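You operate a simulated robot arm through the tools that you are given. There is no shell and no other tool.

You are at the controls of a simulated robot arm. One attempt, no reset.

## Task
The grey pane on the pane housing is cracked: swap it for the green pane.
Fine: drop the cracked one in the white tray; press the new one till it catches.

It is judged by the outcome, as a careful person would: the job done as asked, and still so three seconds after it is handed in. It fails if anything else is knocked over, pushed out of place, dropped, spilled or broken.

## Robot
A 6-joint arm with a two-finger parallel gripper, fixed in place. Base frame: the origin is at the foot of the arm, x ahead of it, y to its left, z up; the work surface is at about z = 850. Readings come in mm, degrees, newtons and seconds.
With the tool pointing down near the work surface it reaches from about 300 to 800 mm from the base axis. Its first joint turns from -166.0 to 166.0 degrees. Payload 3.43 kg.
The TCP is the grasp point between the finger pads, 34 mm short of the fingertips. In the tool frame z runs along the fingers and y along their closing line. Largest opening 128 mm; finger width 24, thickness 12; the body of the gripper, 48 by 130 mm, starts 96 mm behind the TCP.
Orientation is that of the tool frame in the base frame, as a unit quaternion [x, y, z, w]. With the fingers straight down and closing along the base's y, the tool's x points along the base's -x, its y along +y and its z along -z.

## Interface
- The arm moves only by the tool send_rows. Its argument "steps" is text: rows parted by semicolons, each of 7 numbers parted by spaces: the closure, from 0 (fully open) to 1 (shut), then the shift along the tool's x, y, z in mm, then the turn, a rotation vector about the tool's x, y, z in degrees. In form: grip x y z ax ay az; .... A call has 1 to 20 rows; each row shifts and turns the commanded pose from where the row before left it, along the tool's axes as they then stand. Each row takes 0.2 s and may step no farther than 50 mm and 8.6 degrees from the row before; otherwise, or with a gripper value out of range, the whole call is refused. A pose out of reach is approached as far as the arm can. The call stops where the force on the tool passes 40 N (or 10 N more than at its start, if that is more) or the arm is blocked; 0.2 s more then pass. Each finger travels about 45 mm/s and halts on what it meets, pressing with about 20 N; the grip force reading is that of the motor and also rises with nothing between the fingers. The clock runs only during rows and for 0.2 s after the last one: add rows that do not move to give the fingers time. It gives the time, the measured TCP pose, the force on the tool (base axes), the opening and the grip force at its end, in the units of the frame above (readings bear some noise), with the torque about the TCP (base axes, N m) and any sound that the robot's microphone picked up.
- Cameras (640 x 400 px; columns grow to the right, rows downward): "scene" is fixed at [218, -499.5, 1523.7]; the picture's right is [0.92, -0.38, 0.00], its down [-0.20, -0.48, -0.85] and it looks along [0.33, 0.79, -0.52] (base axes); focal length 320 px, centre (320, 200). "wrist" rides on the gripper at [76, -11, -160] in the tool frame; the picture's right is [0.15, 0.99, 0.00], its down [-0.88, 0.13, -0.46] and it looks along [-0.45, 0.07, 0.89] (tool axes); focal length 234 px, centre (320, 200). There is no depth. A picture from a camera that has moved, and an enlarged one, comes with that camera's place and axes in the base frame and with its lens.
- capture(camera): a new picture of that camera. It takes no simulated time.
- zoom(camera, box): a new picture of the part [left, top, right, bottom] of that camera's present view, enlarged. It takes no simulated time.
- hand_in(): hands the job in; it is judged then, once.

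Places have to be worked out from the pictures, the camera data and where the tool is seen. Open the gripper and draw the arm clear of the work before you hand the job in, unless the task says otherwise.

The tools are called after "Call:" as name(argument=value, ...) on one line, values as JSON. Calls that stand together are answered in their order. send_rows: Moves the arm, as the interface text tells. Its arguments: {"type":"object","properties":{"steps":{"type":"string"}},"required":["steps"]} The other tools are called the same way: capture (camera) takes a picture; zoom (camera, box) takes an enlarged picture of a part of a camera's view; hand_in () hands the job in.

At the start:

```text
clock: 0.0
position: [430.5, 120.1, 1235.6]
tool_rot: [0.0, 1.0, -0.001, -0.001]
force: [1.0, 0.0, 0.8]
torque: [-0.01, 0.0, 0.0]
finger_gap: 128.2
finger_force: 0.0
```

scene: 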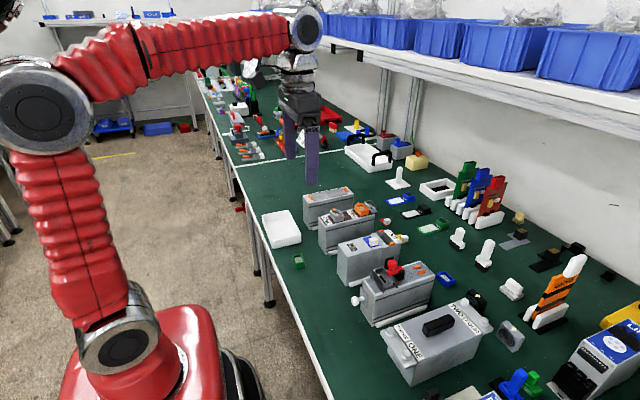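
wrist: 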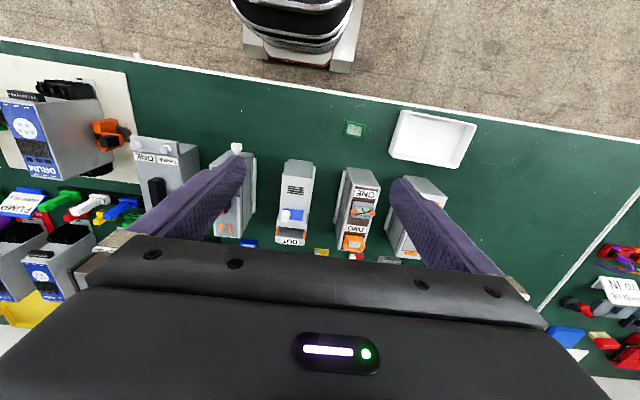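

The first pictures show a row of grey housings, a white tray and a small green square thing near the table edge. I'll enlarge parts of both views to find the pane housing, the grey pane and the green pane.

Call:
zoom(camera="scene", box=[240, 180, 400, 280])

Call:
zoom(camera="scene", box=[320, 230, 520, 355])

Call:
zoom(camera="scene", box=[440, 275, 640, 400])

Call:
zoom(camera="wrist", box=[0, 60, 320, 260])

Call:
zoom(camera="wrist", box=[200, 80, 520, 280])

Call:
zoom(camera="scene", box=[380, 150, 540, 250])

```text
4.00 times, centred on (320, 230) of scene
camera zoom: at [218.0, -499.5, 1523.7], right [0.92, -0.38, 0.0], down [-0.2, -0.48, -0.85], along [0.33, 0.79, -0.52], focal length 1279 px, centre (320, 80)
```

zoom: 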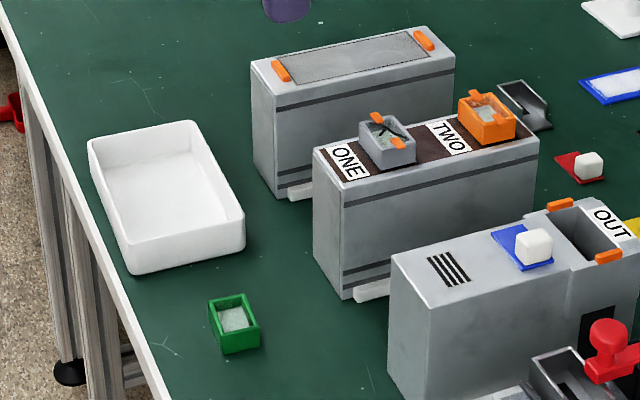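

```text
3.20 times, centred on (420, 292) of scene
camera zoom: at [218.0, -499.5, 1523.7], right [0.92, -0.38, 0.0], down [-0.2, -0.48, -0.85], along [0.33, 0.79, -0.52], focal length 1023 px, centre (0, -96)
```

zoom: 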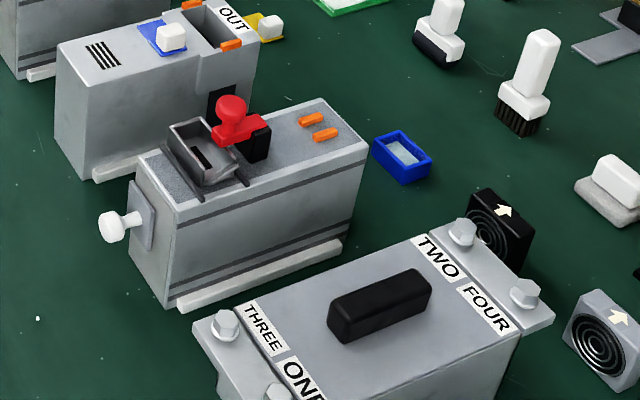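

```text
3.20 times, centred on (540, 338) of scene
camera zoom: at [218.0, -499.5, 1523.7], right [0.92, -0.38, 0.0], down [-0.2, -0.48, -0.85], along [0.33, 0.79, -0.52], focal length 1023 px, centre (-384, -240)
```

zoom: 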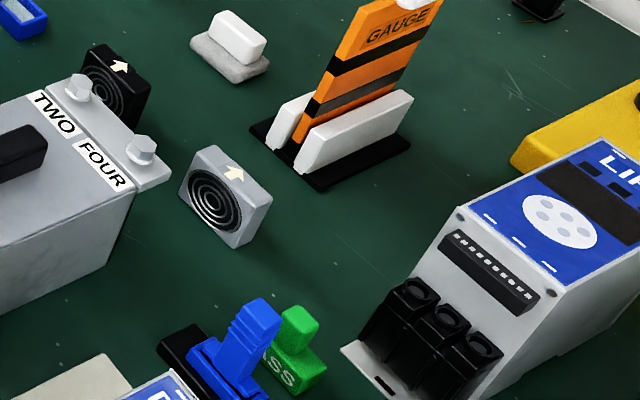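

```text
2.00 times, centred on (160, 160) of wrist
camera zoom: at [354.1, 109.6, 1394.6], right [-0.15, 0.99, 0.0], down [0.88, 0.13, 0.46], along [0.45, 0.07, -0.89], focal length 468 px, centre (640, 280)
```

zoom: 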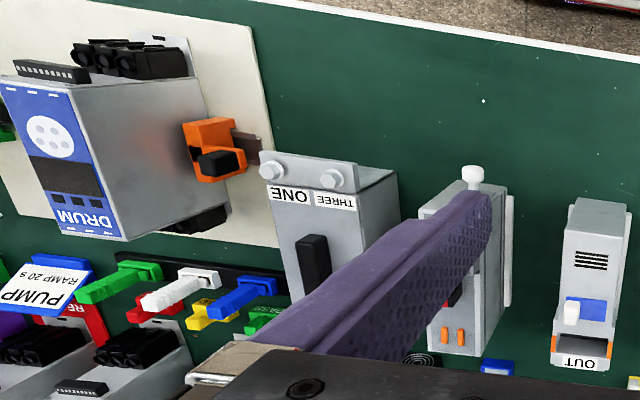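

```text
2.00 times, centred on (360, 180) of wrist
camera zoom: at [354.1, 109.6, 1394.6], right [-0.15, 0.99, 0.0], down [0.88, 0.13, 0.46], along [0.45, 0.07, -0.89], focal length 468 px, centre (240, 240)
```

zoom: 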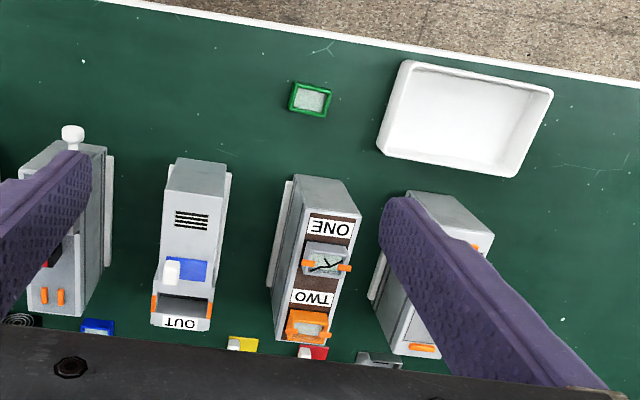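

```text
4.00 times, centred on (460, 200) of scene
camera zoom: at [218.0, -499.5, 1523.7], right [0.92, -0.38, 0.0], down [-0.2, -0.48, -0.85], along [0.33, 0.79, -0.52], focal length 1279 px, centre (-240, 200)
```

zoom: 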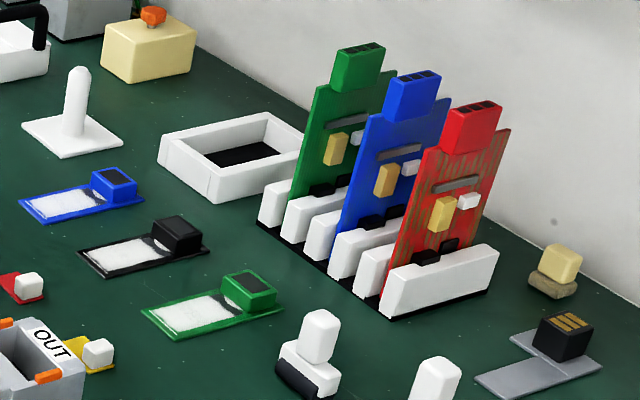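

The pane housing is the "ONE/TWO" box: the grey cracked pane sits in ONE at roughly (575, 230, 980), and the green pane lies on the table at roughly (437, 200, 860). I'll move the wrist camera closer to see how the pane and its orange clips are built.

Call:
send_rows(steps="0 -17.4 24.5 26.4 0 0 0; 0 -17.4 24.5 26.4 0 0 0; 0 -17.4 24.5 26.4 0 0 0; 0 -17.4 24.5 26.4 0 0 0; 0 0 0 0 0 0 0")

Call:
capture(camera="wrist")

Call:
zoom(camera="wrist", box=[220, 120, 420, 245])

Call:
zoom(camera="scene", box=[316, 188, 396, 238])

Call:
zoom(camera="scene", box=[260, 235, 340, 285])

```text
clock: 1.2
position: [501.4, 219.4, 1129.6]
tool_rot: [0.0, 1.0, 0.0, 0.001]
force: [0.2, 0.0, -0.4]
torque: [-0.01, 0.0, 0.0]
finger_gap: 128.0
finger_force: 0.0
```

```text
taken
camera wrist: at [424.5, 208.0, 1288.9], right [-0.15, 0.99, 0.0], down [0.88, 0.13, 0.46], along [0.45, 0.07, -0.89], focal length 234 px, centre (320, 200)
```

wrist: 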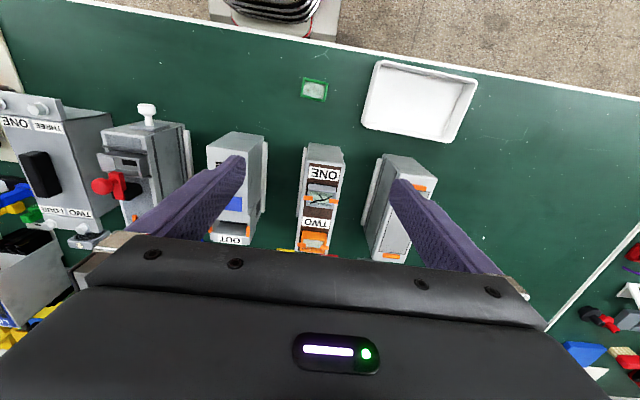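

```text
3.20 times, centred on (320, 182) of wrist
camera zoom: at [424.5, 208.0, 1288.9], right [-0.15, 0.99, 0.0], down [0.88, 0.13, 0.46], along [0.45, 0.07, -0.89], focal length 749 px, centre (320, 256)
```

zoom: 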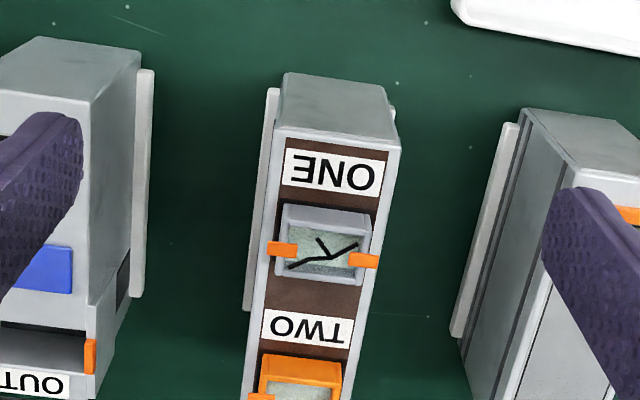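

```text
8.00 times, centred on (356, 213) of scene
camera zoom: at [218.0, -499.5, 1523.7], right [0.92, -0.38, 0.0], down [-0.2, -0.48, -0.85], along [0.33, 0.79, -0.52], focal length 2558 px, centre (32, 96)
```

zoom: 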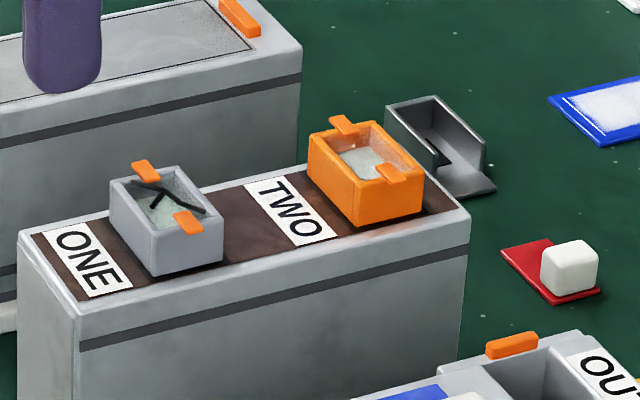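

```text
8.00 times, centred on (300, 260) of scene
camera zoom: at [218.0, -499.5, 1523.7], right [0.92, -0.38, 0.0], down [-0.2, -0.48, -0.85], along [0.33, 0.79, -0.52], focal length 2558 px, centre (480, -280)
```

zoom: 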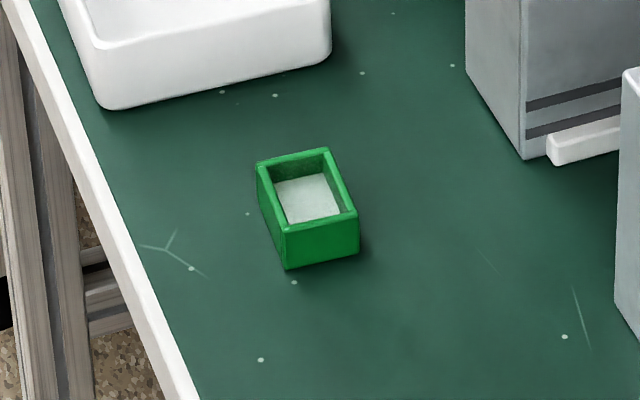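

The cracked pane is a small open-topped frame under two orange clips on its left and right sides. I'll go lower for a closer look before gripping anything.

Call:
send_rows(steps="0 -13 2 27 0 0 0; 0 -13 2 27 0 0 0; 0 -13 1 26 0 0 0; 0 0 0 0 0 0 0")

Call:
capture(camera="wrist")

Call:
zoom(camera="wrist", box=[260, 140, 388, 220])

Call:
zoom(camera="scene", box=[324, 200, 356, 220])

```text
clock: 2.2
position: [539.2, 222.4, 1050.4]
tool_rot: [0.0, 1.0, 0.0, -0.001]
force: [0.8, 0.0, -0.5]
torque: [-0.02, 0.0, 0.02]
finger_gap: 127.9
finger_force: 0.1
```

```text
taken
camera wrist: at [463.0, 210.8, 1209.6], right [-0.15, 0.99, 0.0], down [0.88, 0.13, 0.46], along [0.45, 0.07, -0.89], focal length 234 px, centre (320, 200)
```

wrist: 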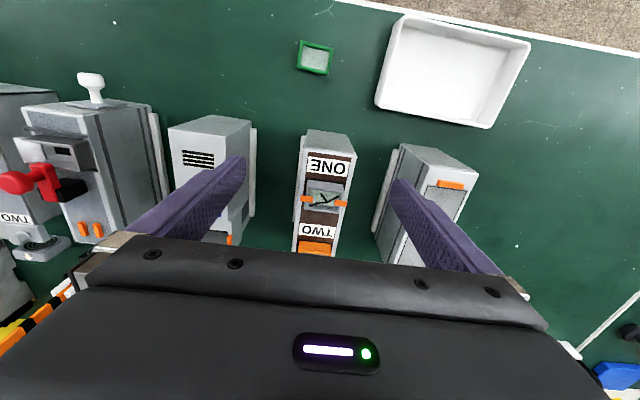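

```text
5.00 times, centred on (324, 180) of wrist
camera zoom: at [463.0, 210.8, 1209.6], right [-0.15, 0.99, 0.0], down [0.88, 0.13, 0.46], along [0.45, 0.07, -0.89], focal length 1171 px, centre (300, 300)
```

zoom: 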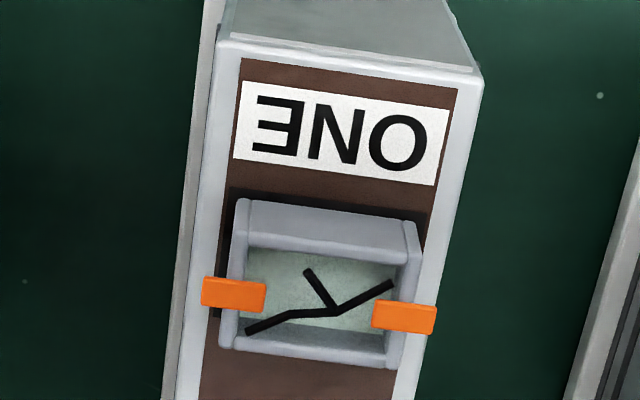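

```text
16.00 times, centred on (340, 210) of scene
camera zoom: at [218.0, -499.5, 1523.7], right [0.92, -0.38, 0.0], down [-0.2, -0.48, -0.85], along [0.33, 0.79, -0.52], focal length 5116 px, centre (0, 40)
```

zoom: 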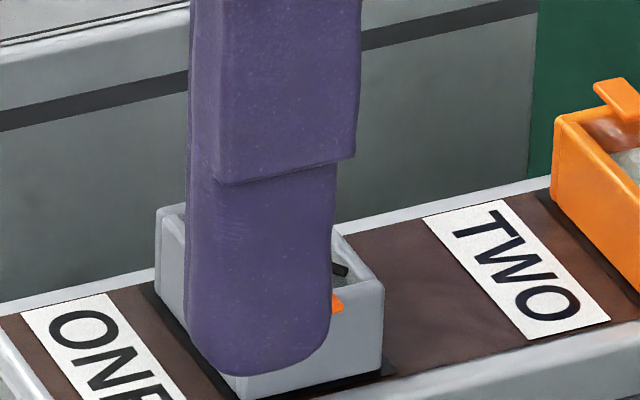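

The clips sit on the ±y sides, so the free faces for gripping are the ±x ones. I'll enlarge the pane further to measure its edges.

Call:
zoom(camera="wrist", box=[290, 170, 354, 210])

Call:
zoom(camera="wrist", box=[288, 120, 368, 170])

Call:
zoom(camera="wrist", box=[276, 30, 356, 80])

Call:
zoom(camera="wrist", box=[370, 5, 530, 105])

```text
10.00 times, centred on (322, 190) of wrist
camera zoom: at [463.0, 210.8, 1209.6], right [-0.15, 0.99, 0.0], down [0.88, 0.13, 0.46], along [0.45, 0.07, -0.89], focal length 2342 px, centre (300, 300)
```

zoom: 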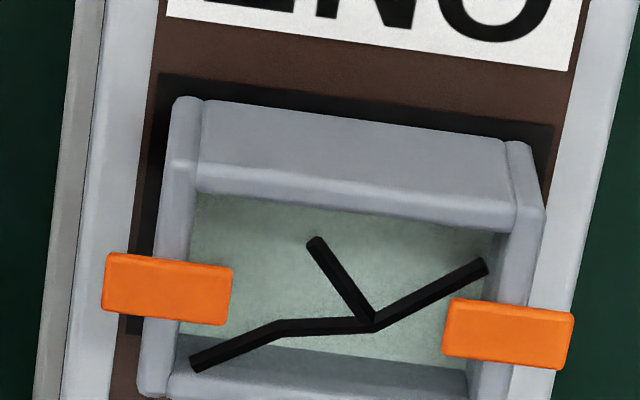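

```text
8.00 times, centred on (328, 145) of wrist
camera zoom: at [463.0, 210.8, 1209.6], right [-0.15, 0.99, 0.0], down [0.88, 0.13, 0.46], along [0.45, 0.07, -0.89], focal length 1873 px, centre (256, 640)
```

zoom: 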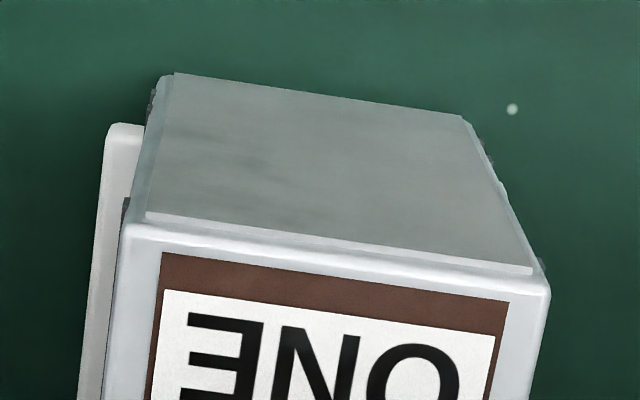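

```text
8.00 times, centred on (316, 55) of wrist
camera zoom: at [463.0, 210.8, 1209.6], right [-0.15, 0.99, 0.0], down [0.88, 0.13, 0.46], along [0.45, 0.07, -0.89], focal length 1873 px, centre (352, 1360)
```

zoom: 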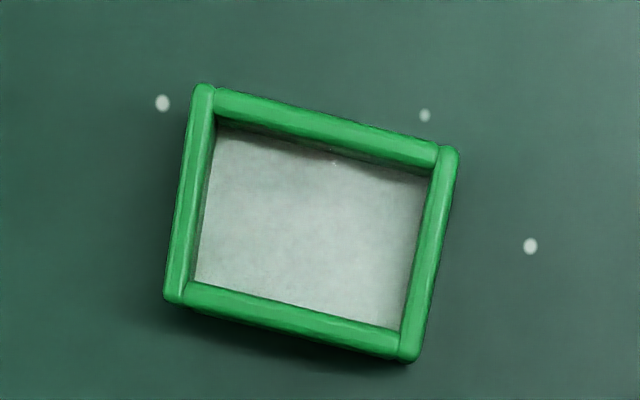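

```text
4.00 times, centred on (450, 55) of wrist
camera zoom: at [463.0, 210.8, 1209.6], right [-0.15, 0.99, 0.0], down [0.88, 0.13, 0.46], along [0.45, 0.07, -0.89], focal length 937 px, centre (-200, 780)
```

zoom: 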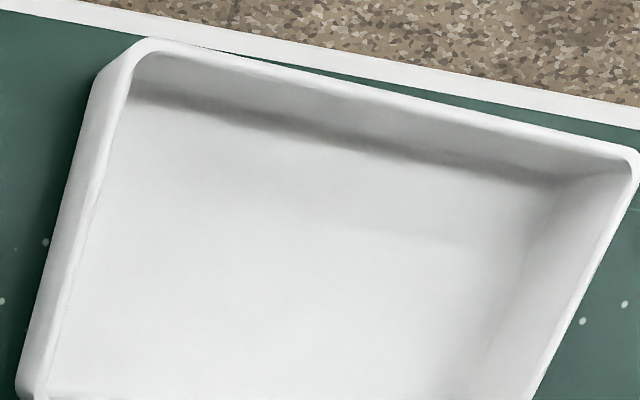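

From both cameras I put the cracked pane at about (578, 232), 28 mm along x by 41 mm along y, with its top near z = 981 and the housing top near 963. I'll turn the gripper 90° so it closes along x, clear of the clips, and narrow the opening to about 60 mm.

Call:
send_rows(steps="0.1 0 0 0 0 0 -8.2; 0.2 0 0 0 0 0 -8.2; 0.3 0 0 0 0 0 -8.2; 0.4 0 0 0 0 0 -8.2; 0.5 0 0 0 0 0 -8.2; 0.53 0 0 0 0 0 -8.2; 0.53 0 0 0 0 0 -8.2; 0.53 0 0 0 0 0 -8.2; 0.53 0 0 0 0 0 -8.2; 0.53 0 0 0 0 0 -8.2; 0.53 0 0 0 0 0 -8; 0.53 0 0 0 0 0 0; 0.53 0 0 0 0 0 0")

Call:
capture(camera="wrist")

Call:
capture(camera="scene")

```text
clock: 5.0
position: [538.7, 223.9, 1051.5]
tool_rot: [-0.707, 0.707, 0.0, 0.0]
force: [0.0, 0.7, -0.2]
torque: [-0.01, 0.0, -0.01]
finger_gap: 60.1
finger_force: 0.0
```

```text
taken
camera wrist: at [549.9, 148.1, 1209.4], right [-0.99, -0.15, 0.0], down [-0.13, 0.88, 0.46], along [-0.07, 0.45, -0.89], focal length 234 px, centre (320, 200)
```

wrist: 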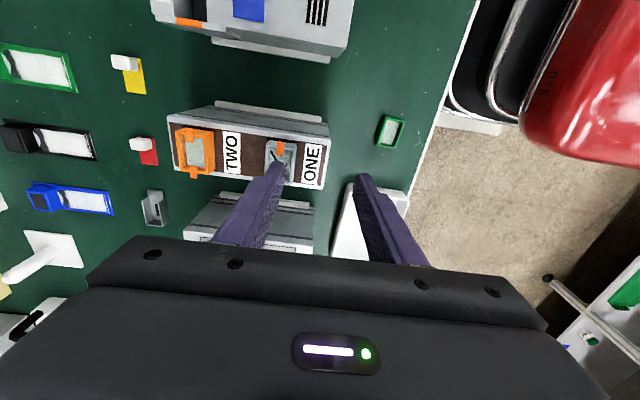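

```text
taken
```

scene: 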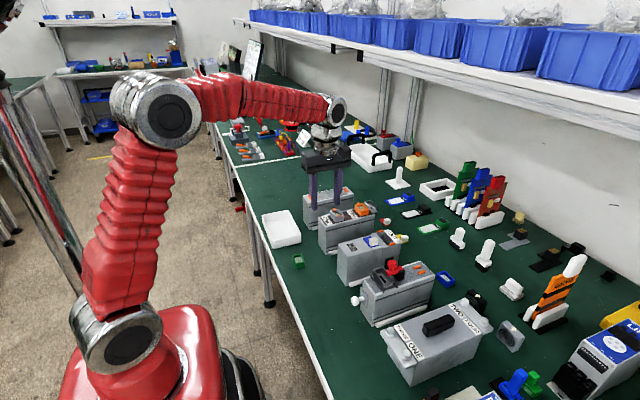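

Opening is 60 mm and the orientation is right. I'll move sideways over the pane at the same height and check the alignment.

Call:
send_rows(steps="0.53 -4.6 -19.7 0 0 0 0; 0.53 -4.5 -19.6 0 0 0 0; 0.53 0 0 0 0 0 0")

Call:
capture(camera="wrist")

Call:
zoom(camera="wrist", box=[240, 120, 400, 220])

Call:
zoom(camera="scene", box=[310, 175, 390, 225])

```text
clock: 5.8
position: [579.7, 232.5, 1050.1]
tool_rot: [0.707, -0.707, 0.001, 0.0]
force: [-0.9, -0.5, -0.2]
torque: [-0.02, 0.03, 0.0]
finger_gap: 60.3
finger_force: 0.1
```

```text
taken
camera wrist: at [590.3, 157.2, 1209.2], right [-0.99, -0.15, 0.0], down [-0.13, 0.88, 0.46], along [-0.07, 0.45, -0.89], focal length 234 px, centre (320, 200)
```

wrist: 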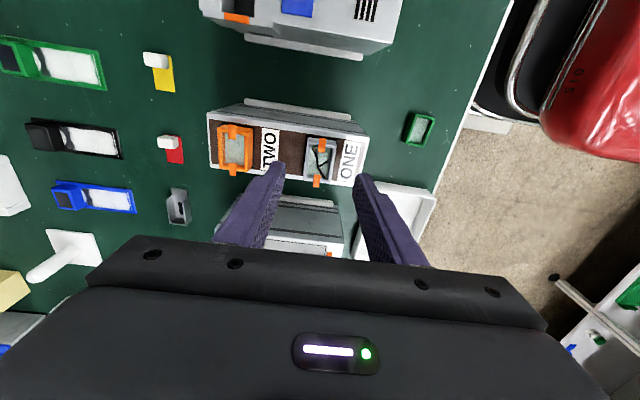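

```text
4.00 times, centred on (320, 170) of wrist
camera zoom: at [590.3, 157.2, 1209.2], right [-0.99, -0.15, 0.0], down [-0.13, 0.88, 0.46], along [-0.07, 0.45, -0.89], focal length 937 px, centre (320, 320)
```

zoom: 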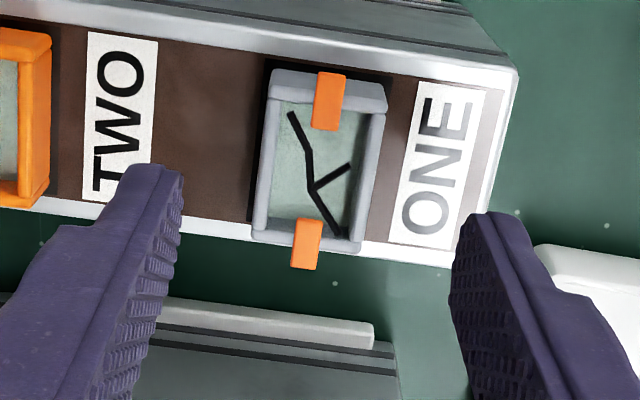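

```text
8.00 times, centred on (350, 200) of scene
camera zoom: at [218.0, -499.5, 1523.7], right [0.92, -0.38, 0.0], down [-0.2, -0.48, -0.85], along [0.33, 0.79, -0.52], focal length 2558 px, centre (80, 200)
```

zoom: 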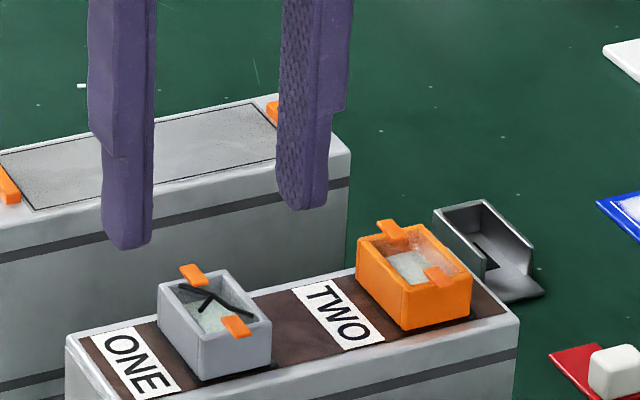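

The fingers straddle the pane with clear room on both sides (pane TWO starts near x = 648). I'll descend straight until the tips are about 4 mm above the housing top.

Call:
send_rows(steps="0.53 0 0 15 0 0 0; 0.53 0 0 15 0 0 0; 0.53 0 0 10 0 0 0; 0.53 0 0 6 0 0 0; 0.53 0 0 3 0 0 0; 0.53 0 0 0 0 0 0")

Call:
zoom(camera="wrist", box=[240, 120, 400, 220])

Call:
zoom(camera="scene", box=[310, 185, 390, 235])

```text
clock: 7.2
position: [577.6, 233.5, 1001.3]
tool_rot: [0.707, -0.707, 0.0, 0.0]
force: [-0.4, 0.0, 0.3]
torque: [-0.02, 0.0, 0.02]
finger_gap: 60.3
finger_force: 0.0
```

```text
4.00 times, centred on (320, 170) of wrist
camera zoom: at [589.4, 157.5, 1160.9], right [-0.99, -0.15, 0.0], down [-0.13, 0.88, 0.46], along [-0.07, 0.45, -0.89], focal length 937 px, centre (320, 320)
```

zoom: 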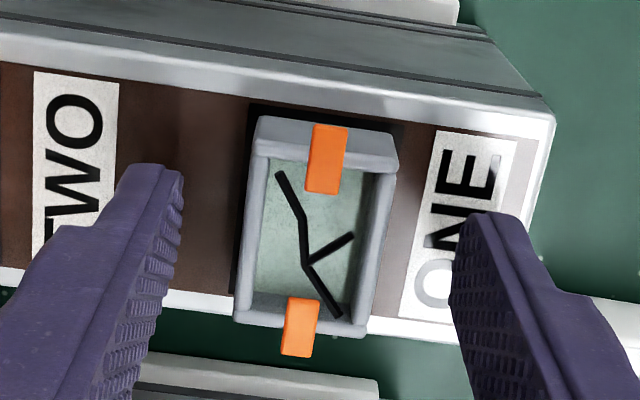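

```text
8.00 times, centred on (350, 210) of scene
camera zoom: at [218.0, -499.5, 1523.7], right [0.92, -0.38, 0.0], down [-0.2, -0.48, -0.85], along [0.33, 0.79, -0.52], focal length 2558 px, centre (80, 120)
```

zoom: 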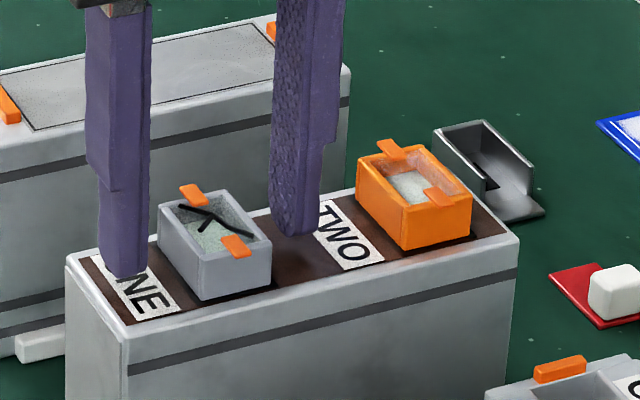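

Tips look just above the plate and centred on the pane. I'll close the gripper on the ±x faces now, without moving.

Call:
send_rows(steps="0.7 0 0 0 0 0 0; 0.76 0 0 0 0 0 0; 0.85 0 0 0 0 0 0; 1 0 0 0 0 0 0; 1 0 0 0 0 0 0; 1 0 0 0 0 0 0")

Call:
zoom(camera="wrist", box=[240, 120, 400, 220])

Call:
zoom(camera="scene", box=[310, 185, 390, 235])

```text
clock: 8.6
position: [580.2, 233.0, 1002.4]
tool_rot: [-0.707, 0.707, 0.0, 0.001]
force: [19.0, 2.2, 3.3]
torque: [0.03, -0.63, 0.02]
finger_gap: 28.7
finger_force: 20.3
```

```text
4.00 times, centred on (320, 170) of wrist
camera zoom: at [590.5, 157.4, 1161.4], right [-0.99, -0.15, 0.0], down [-0.13, 0.88, 0.46], along [-0.06, 0.45, -0.89], focal length 937 px, centre (320, 320)
```

zoom: 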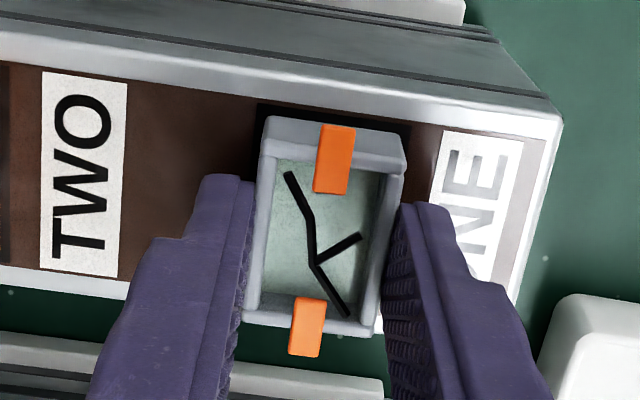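

```text
8.00 times, centred on (350, 210) of scene
camera zoom: at [218.0, -499.5, 1523.7], right [0.92, -0.38, 0.0], down [-0.2, -0.48, -0.85], along [0.33, 0.79, -0.52], focal length 2558 px, centre (80, 120)
```

zoom: 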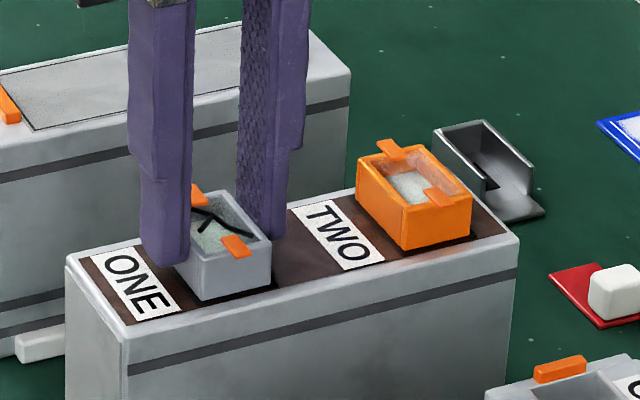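

The gap is 28.7 mm with a 19 N sideways load in +x, so the pane sits slightly to +x of my grip centre. I'll shift the command a little toward +x to balance the load before pulling.

Call:
send_rows(steps="1 0 -0.5 0 0 0 0; 1 0 -0.5 0 0 0 0; 1 0 0 0 0 0 0")

```text
clock: 9.4
position: [579.4, 232.4, 1003.3]
tool_rot: [0.707, -0.707, 0.001, 0.0]
force: [18.9, 0.8, 10.0]
torque: [0.0, -0.58, 0.01]
finger_gap: 28.6
finger_force: 19.7
```

The sideways load hasn't changed and some upward force has appeared, so I'll hold still for a reading and look closely at both contact sides.

Call:
send_rows(steps="1 0 0 0 0 0 0")

Call:
zoom(camera="wrist", box=[285, 140, 365, 190])

Call:
zoom(camera="scene", box=[320, 195, 360, 220])

```text
clock: 9.8
position: [578.7, 233.4, 1001.5]
tool_rot: [-0.707, 0.707, -0.001, 0.001]
force: [18.9, 0.1, 11.3]
torque: [0.03, -0.59, -0.02]
finger_gap: 28.5
finger_force: 20.1
```

```text
8.00 times, centred on (325, 165) of wrist
camera zoom: at [590.8, 157.4, 1161.3], right [-0.99, -0.15, 0.0], down [-0.13, 0.88, 0.46], along [-0.07, 0.45, -0.89], focal length 1873 px, centre (280, 480)
```

zoom: 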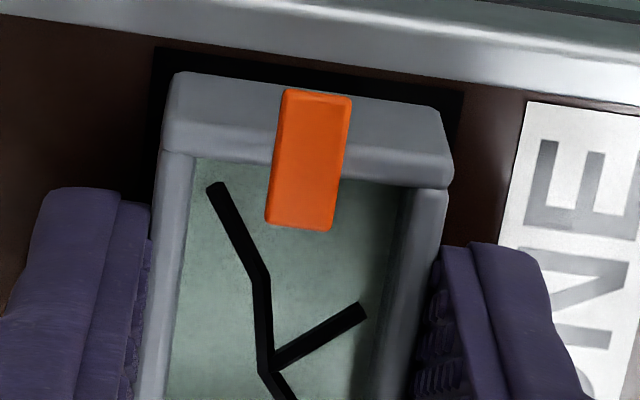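

```text
16.00 times, centred on (340, 208) of scene
camera zoom: at [218.0, -499.5, 1523.7], right [0.92, -0.38, 0.0], down [-0.2, -0.48, -0.85], along [0.33, 0.79, -0.52], focal length 5116 px, centre (0, 80)
```

zoom: 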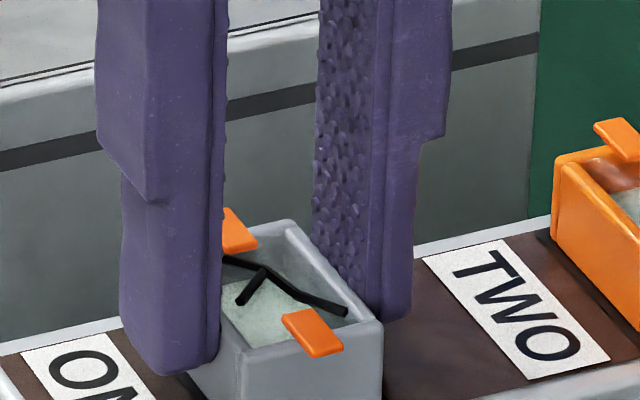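

Both pads appear to touch, yet the load stays at 19 N. I'll step the grip centre back toward −x in small increments to see which way relieves it.

Call:
send_rows(steps="1 0 1 0 0 0 0; 1 0 1 0 0 0 0; 1 0 0 0 0 0 0")

```text
clock: 10.6
position: [578.6, 232.9, 1002.0]
tool_rot: [0.707, -0.707, 0.001, -0.002]
force: [31.8, 3.6, 11.1]
torque: [0.02, -1.01, 0.02]
finger_gap: 28.8
finger_force: 20.3
```

Moving toward −x raised the load to 32 N, so the relief direction is +x. I'll step toward +x and watch it fall.

Call:
send_rows(steps="1 0 -1.5 0 0 0 0; 1 0 -1.5 0 0 0 0; 1 0 0 0 0 0 0")

```text
clock: 11.4
position: [580.7, 234.0, 1002.2]
tool_rot: [0.707, -0.707, 0.0, 0.0]
force: [13.7, -1.2, 17.8]
torque: [-0.02, -0.47, 0.02]
finger_gap: 28.9
finger_force: 20.5
```

Shifting toward +x lowers the x load, and the upward load says the hand is clamped a bit above its command. I'll ease the command another 1.5 mm to +x and 1.5 mm up to relax both.

Call:
send_rows(steps="1 0 -0.8 -0.8 0 0 0; 1 0 -0.7 -0.7 0 0 0; 1 0 0 0 0 0 0")

```text
clock: 12.2
position: [580.6, 233.4, 1002.5]
tool_rot: [-0.707, 0.707, 0.001, -0.002]
force: [0.1, -3.0, -0.8]
torque: [0.01, -0.05, 0.02]
finger_gap: 28.7
finger_force: 20.1
```

Loads are now near zero, so the grip is centred and relaxed. I'll pull straight up in small steps and watch the force and whether the clip lets go.

Call:
send_rows(steps="1 0 0 -0.5 0 0 0; 1 0 0 -0.5 0 0 0; 1 0 0 -0.5 0 0 0; 1 0 0 -0.5 0 0 0")

Call:
zoom(camera="wrist", box=[265, 130, 393, 210])

```text
clock: 13.2
position: [581.5, 233.0, 1004.9]
tool_rot: [0.707, -0.707, 0.0, 0.0]
force: [-1.6, 0.6, 4.5]
torque: [0.02, 0.08, 0.01]
finger_gap: 29.0
finger_force: 19.6
```

```text
5.00 times, centred on (329, 170) of wrist
camera zoom: at [592.3, 157.3, 1163.9], right [-0.99, -0.15, 0.0], down [-0.13, 0.88, 0.46], along [-0.07, 0.45, -0.89], focal length 1171 px, centre (275, 350)
```

zoom: 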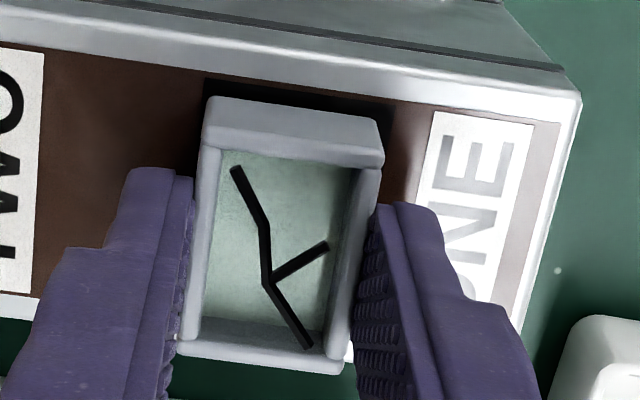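

The orange clips have disappeared from view over the rim, so the pane seems to have been released. I'll check with the scene camera before lifting further.

Call:
zoom(camera="scene", box=[310, 185, 390, 235])

Call:
capture(camera="wrist")

```text
8.00 times, centred on (350, 210) of scene
camera zoom: at [218.0, -499.5, 1523.7], right [0.92, -0.38, 0.0], down [-0.2, -0.48, -0.85], along [0.33, 0.79, -0.52], focal length 2558 px, centre (80, 120)
```

zoom: 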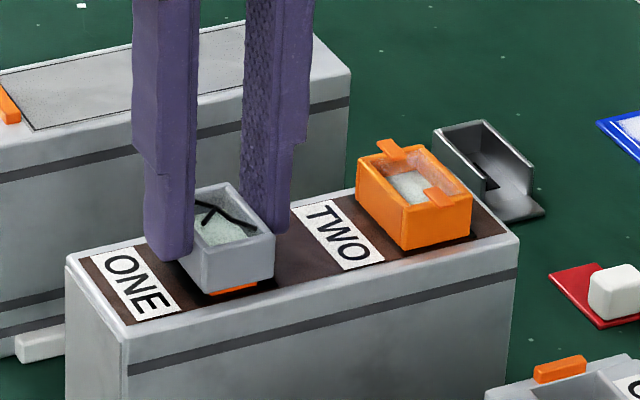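

```text
taken
camera wrist: at [592.3, 157.3, 1163.9], right [-0.99, -0.15, 0.0], down [-0.13, 0.88, 0.46], along [-0.07, 0.45, -0.89], focal length 234 px, centre (320, 200)
```

wrist: 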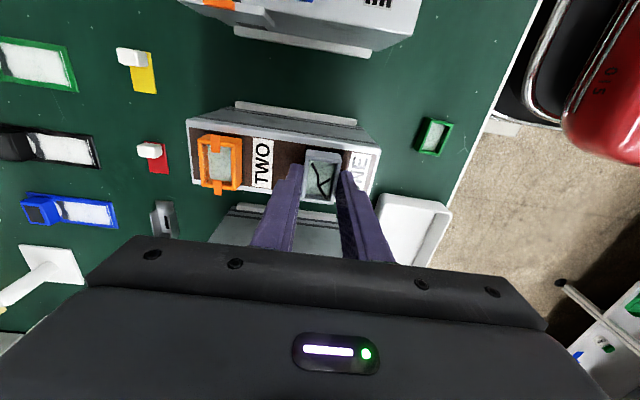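

The pane has come free and the clips have dropped down to the seat. I'll lift slowly at first, then clear of the housing.

Call:
send_rows(steps="1 0 0 -3 0 0 0; 1 0 0 -5 0 0 0; 1 0 0 -8 0 0 0; 1 0 0 -12 0 0 0; 1 0 0 -16 0 0 0; 1 0 0 -16 0 0 0; 1 0 0 0 0 0 0")

Call:
zoom(camera="wrist", box=[240, 120, 400, 220])

Call:
zoom(camera="scene", box=[310, 185, 390, 235])

```text
clock: 14.8
position: [580.1, 232.5, 1065.5]
tool_rot: [-0.707, 0.707, 0.001, 0.0]
force: [-0.5, -0.3, -0.3]
torque: [-0.03, 0.03, 0.0]
finger_gap: 0.1
finger_force: 19.6
```

```text
4.00 times, centred on (320, 170) of wrist
camera zoom: at [592.2, 157.4, 1224.4], right [-0.99, -0.15, 0.0], down [-0.13, 0.88, 0.46], along [-0.07, 0.45, -0.89], focal length 937 px, centre (320, 320)
```

zoom: 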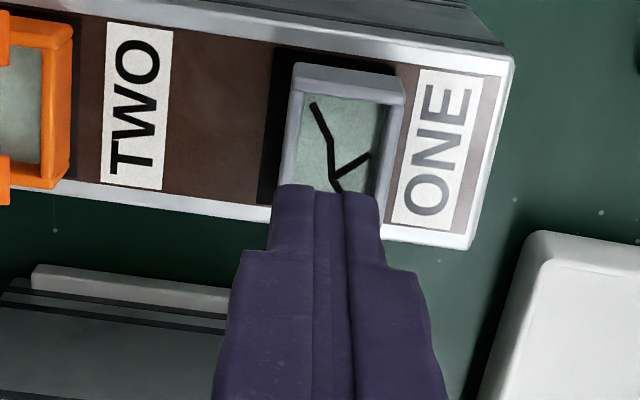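

```text
8.00 times, centred on (350, 210) of scene
camera zoom: at [218.0, -499.5, 1523.7], right [0.92, -0.38, 0.0], down [-0.2, -0.48, -0.85], along [0.33, 0.79, -0.52], focal length 2558 px, centre (80, 120)
```

zoom: 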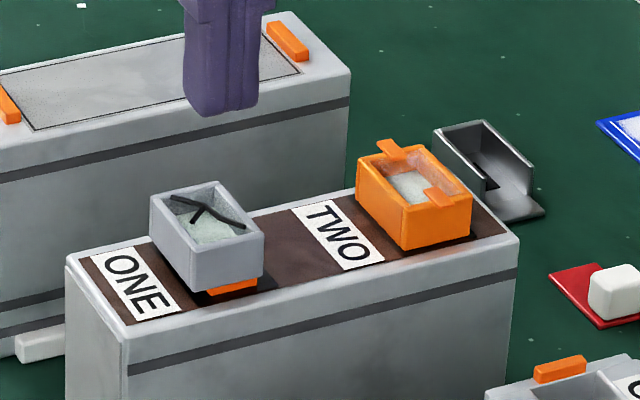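

The fingers slipped off: the gripper is shut on nothing and the pane is sitting about 5 mm up, resting on the clips. I'll reopen to 60 mm and inspect the pane's new position.

Call:
send_rows(steps="0.53 0 0 0 0 0 0; 0.53 0 0 0 0 0 0; 0.53 0 0 0 0 0 0; 0.53 0 0 0 0 0 0; 0.53 0 0 0 0 0 0")

Call:
zoom(camera="wrist", box=[285, 125, 365, 175])

Call:
zoom(camera="scene", box=[320, 203, 352, 223])

```text
clock: 16.0
position: [581.8, 233.9, 1065.9]
tool_rot: [-0.707, 0.707, 0.001, 0.001]
force: [0.6, 0.2, -0.3]
torque: [0.01, 0.0, 0.02]
finger_gap: 60.6
finger_force: 0.1
```

```text
8.00 times, centred on (325, 150) of wrist
camera zoom: at [592.2, 157.4, 1224.3], right [-0.99, -0.15, 0.0], down [-0.13, 0.88, 0.46], along [-0.07, 0.45, -0.89], focal length 1873 px, centre (280, 600)
```

zoom: 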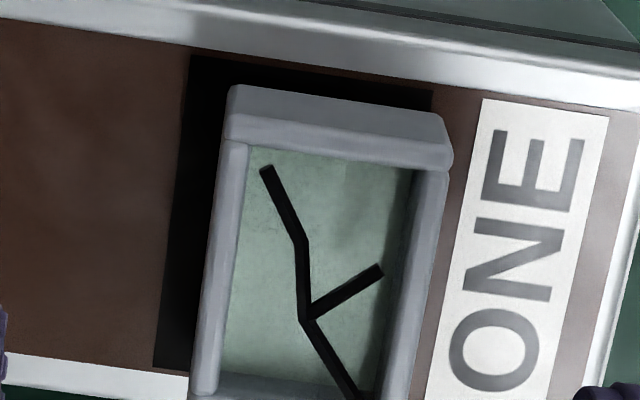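

```text
16.00 times, centred on (336, 213) of scene
camera zoom: at [218.0, -499.5, 1523.7], right [0.92, -0.38, 0.0], down [-0.2, -0.48, -0.85], along [0.33, 0.79, -0.52], focal length 5116 px, centre (64, -8)
```

zoom: 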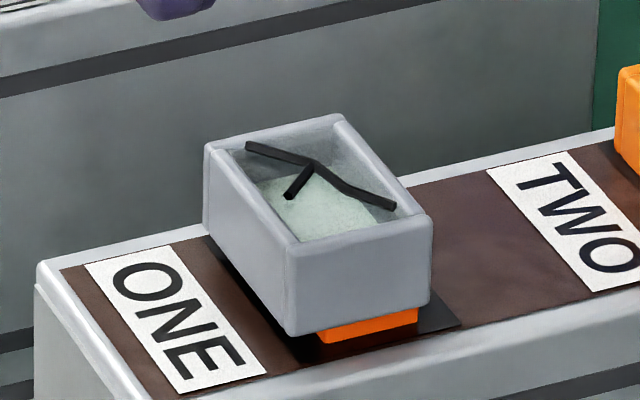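

The pane is unlatched, resting on the clips, top near z ≈ 989 and shifted about 3 mm toward −x. I'll shift −3 mm in x and come down again for a deeper grip, tips about 3 mm above the plate.

Call:
send_rows(steps="0.53 0 3 0 0 0 0; 0.53 0 0 15 0 0 0; 0.53 0 0 15 0 0 0; 0.53 0 0 15 0 0 0; 0.53 0 0 10 0 0 0; 0.53 0 0 6 0 0 0; 0.53 0 0 3 0 0 0; 0.53 0 0 0 0 0 0")

Call:
zoom(camera="wrist", box=[240, 120, 400, 220])

Call:
zoom(camera="scene", box=[316, 190, 364, 220])

```text
clock: 17.8
position: [580.3, 233.2, 999.7]
tool_rot: [-0.707, 0.707, 0.0, 0.001]
force: [-0.7, 0.4, -0.6]
torque: [0.01, 0.0, 0.03]
finger_gap: 60.5
finger_force: 0.0
```

```text
4.00 times, centred on (320, 170) of wrist
camera zoom: at [590.8, 157.3, 1158.7], right [-0.99, -0.15, 0.0], down [-0.13, 0.88, 0.46], along [-0.07, 0.45, -0.89], focal length 937 px, centre (320, 320)
```

zoom: 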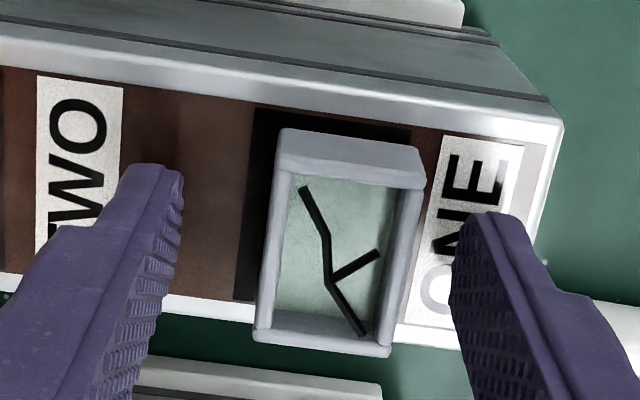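

```text
13.33 times, centred on (340, 205) of scene
camera zoom: at [218.0, -499.5, 1523.7], right [0.92, -0.38, 0.0], down [-0.2, -0.48, -0.85], along [0.33, 0.79, -0.52], focal length 4263 px, centre (53, 133)
```

zoom: 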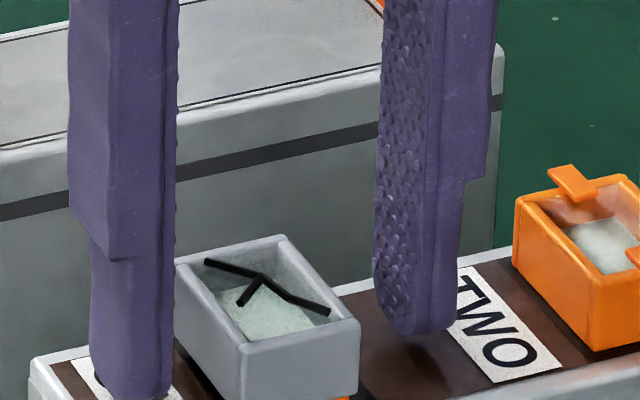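

Comparing with the earlier gripped picture, the pane is still about 4 mm to −x of the finger midline. I'll shift 4 mm that way, then close gently and re-read.

Call:
send_rows(steps="0.53 0 2 0 0 0 0; 0.53 0 2 0 0 0 0; 0.65 0 0 0 0 0 0; 0.72 0 0 0 0 0 0; 0.78 0 0 0 0 0 0; 0.9 0 0 0 0 0 0; 1 0 0 0 0 0 0; 1 0 0 0 0 0 0; 1 0 0 0 0 0 0")

Call:
zoom(camera="wrist", box=[240, 120, 400, 220])

Call:
zoom(camera="scene", box=[316, 190, 364, 220])

```text
clock: 19.8
position: [574.7, 232.5, 1000.2]
tool_rot: [-0.707, 0.707, 0.0, 0.0]
force: [0.2, 0.4, 1.5]
torque: [0.05, -0.02, -0.01]
finger_gap: 28.9
finger_force: 19.8
```

```text
4.00 times, centred on (320, 170) of wrist
camera zoom: at [586.5, 157.0, 1159.6], right [-0.99, -0.15, 0.0], down [-0.13, 0.88, 0.46], along [-0.07, 0.45, -0.89], focal length 937 px, centre (320, 320)
```

zoom: 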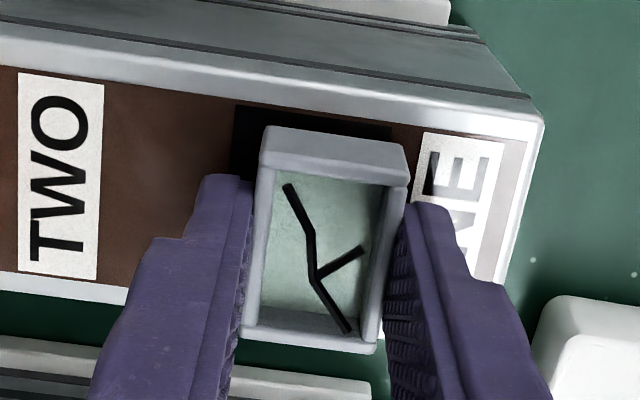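

```text
13.33 times, centred on (340, 205) of scene
camera zoom: at [218.0, -499.5, 1523.7], right [0.92, -0.38, 0.0], down [-0.2, -0.48, -0.85], along [0.33, 0.79, -0.52], focal length 4263 px, centre (53, 133)
```

zoom: 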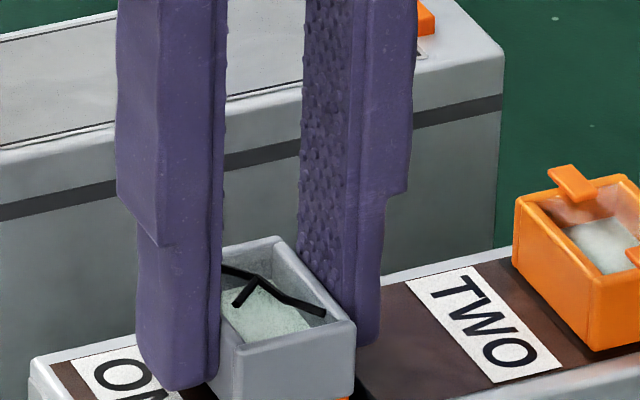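

Gap 28.9 mm, 20 N grip and balanced loads this time. I'll lift slowly and check that the pane comes along before going high.

Call:
send_rows(steps="1 0 0 -2 0 0 0; 1 0 0 -2 0 0 0; 1 0 0 -3 0 0 0; 1 0 0 -3 0 0 0; 1 0 0 0 0 0 0")

Call:
zoom(camera="scene", box=[316, 190, 364, 220])

Call:
zoom(camera="wrist", box=[240, 120, 400, 220])

```text
clock: 21.0
position: [574.4, 232.6, 1011.0]
tool_rot: [-0.707, 0.707, 0.0, -0.001]
force: [-0.2, -0.1, -0.8]
torque: [0.01, 0.0, -0.02]
finger_gap: 28.4
finger_force: 19.9
```

```text
13.33 times, centred on (340, 205) of scene
camera zoom: at [218.0, -499.5, 1523.7], right [0.92, -0.38, 0.0], down [-0.2, -0.48, -0.85], along [0.33, 0.79, -0.52], focal length 4263 px, centre (53, 133)
```

zoom: 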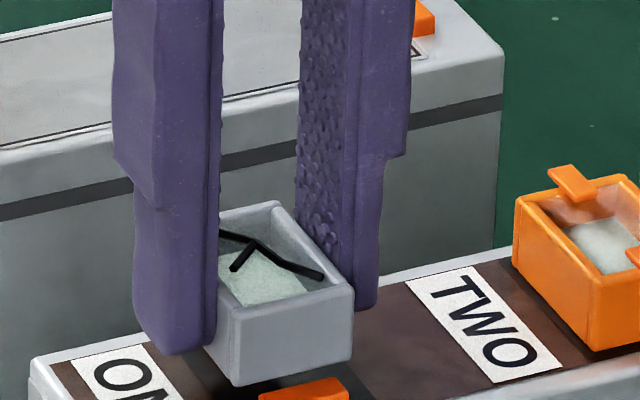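

```text
4.00 times, centred on (320, 170) of wrist
camera zoom: at [585.6, 157.0, 1169.6], right [-0.99, -0.15, 0.0], down [-0.13, 0.88, 0.46], along [-0.07, 0.45, -0.89], focal length 937 px, centre (320, 320)
```

zoom: 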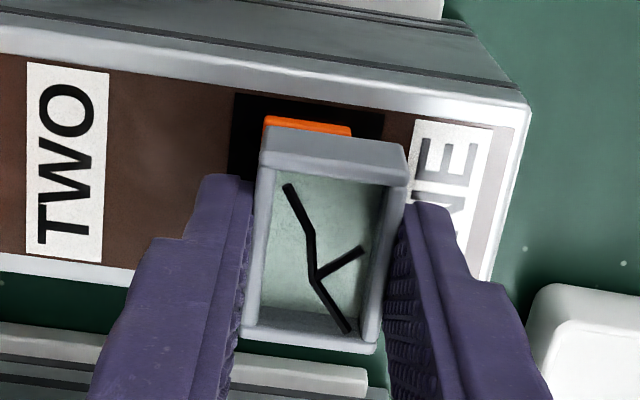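

The pane is lifting cleanly and now hangs clear above the seat. I'll keep raising it at a modest pace to travel height.

Call:
send_rows(steps="1 0 0 -5 0 0 0; 1 0 0 -7 0 0 0; 1 0 0 -8 0 0 0; 1 0 0 -10 0 0 0; 1 0 0 -10 0 0 0; 1 0 0 -10 0 0 0; 1 0 0 0 0 0 0")

Call:
zoom(camera="scene", box=[310, 175, 390, 225])

Call:
zoom(camera="wrist", box=[240, 100, 400, 200])

```text
clock: 22.6
position: [573.3, 233.0, 1061.4]
tool_rot: [0.707, -0.707, 0.0, 0.0]
force: [0.6, 0.1, -1.1]
torque: [-0.01, 0.0, 0.01]
finger_gap: 28.5
finger_force: 20.2
```

```text
8.00 times, centred on (350, 200) of scene
camera zoom: at [218.0, -499.5, 1523.7], right [0.92, -0.38, 0.0], down [-0.2, -0.48, -0.85], along [0.33, 0.79, -0.52], focal length 2558 px, centre (80, 200)
```

zoom: 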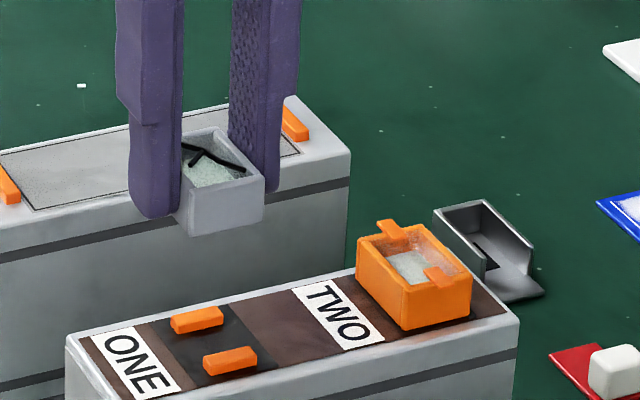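

```text
4.00 times, centred on (320, 150) of wrist
camera zoom: at [585.4, 157.4, 1220.2], right [-0.99, -0.15, 0.0], down [-0.13, 0.88, 0.46], along [-0.07, 0.45, -0.89], focal length 937 px, centre (320, 400)
```

zoom: 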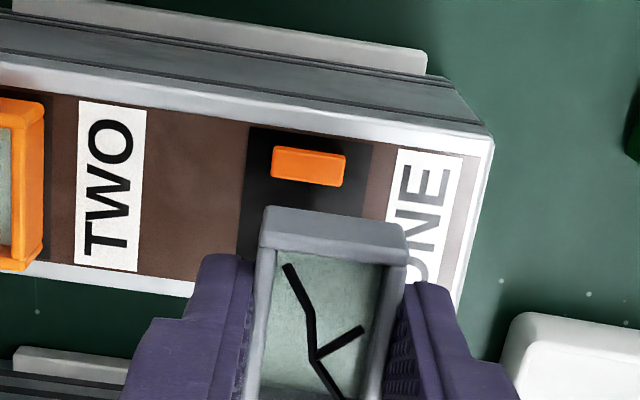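

The pane is held securely and the empty seat shows two lowered orange catches. I'll carry the pane over toward the white tray, centred near (432, 368).

Call:
send_rows(steps="1 -10 10 0 0 0 0; 1 -17 18 0 0 0 0; 1 -20 21 0 0 0 0; 1 -20 21 0 0 0 0; 1 -20 21 0 0 0 0; 1 -20 21 0 0 0 0; 1 -17 19 0 0 0 0; 1 -12 12 0 0 0 0; 1 0 0 0 0 0 0")

Call:
capture(camera="wrist")

Call:
capture(camera="scene")

Call:
zoom(camera="scene", box=[325, 200, 365, 225])

```text
clock: 24.6
position: [431.9, 371.0, 1062.6]
tool_rot: [-0.707, 0.707, 0.0, 0.0]
force: [0.1, 0.2, -0.3]
torque: [-0.01, -0.01, -0.02]
finger_gap: 28.6
finger_force: 19.9
```

```text
taken
camera wrist: at [443.0, 294.3, 1220.1], right [-0.99, -0.15, 0.0], down [-0.13, 0.88, 0.46], along [-0.07, 0.45, -0.89], focal length 234 px, centre (320, 200)
```

wrist: 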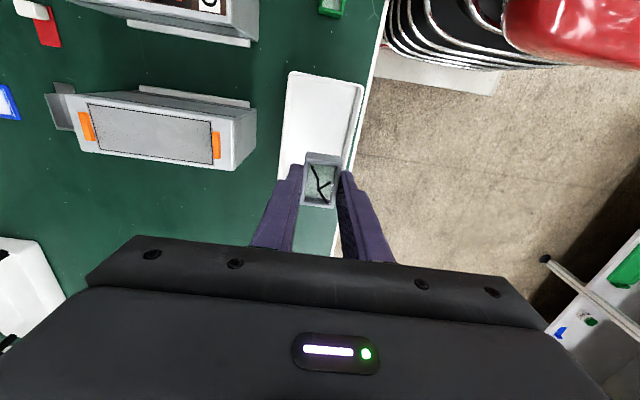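

```text
taken
```

scene: 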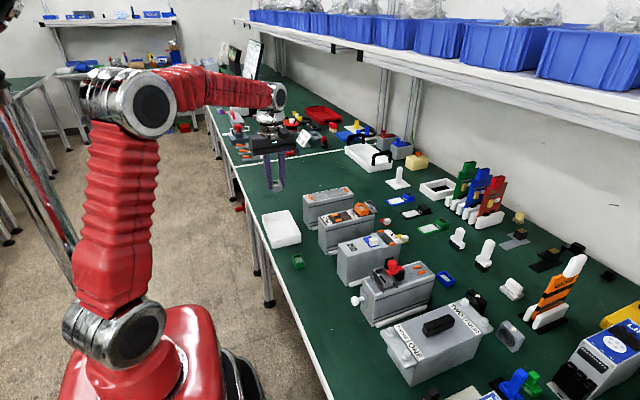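

```text
16.00 times, centred on (345, 212) of scene
camera zoom: at [218.0, -499.5, 1523.7], right [0.92, -0.38, 0.0], down [-0.2, -0.48, -0.85], along [0.33, 0.79, -0.52], focal length 5116 px, centre (-80, 0)
```

zoom: 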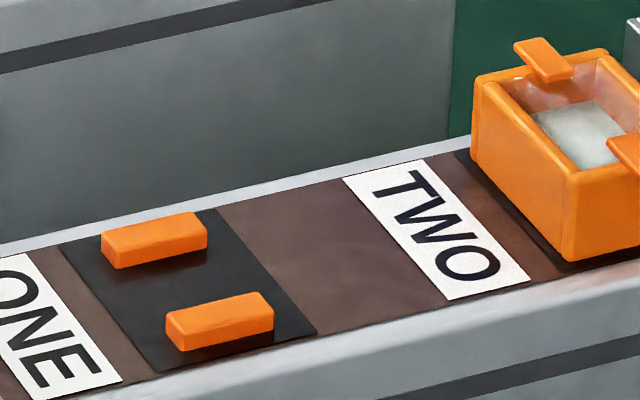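

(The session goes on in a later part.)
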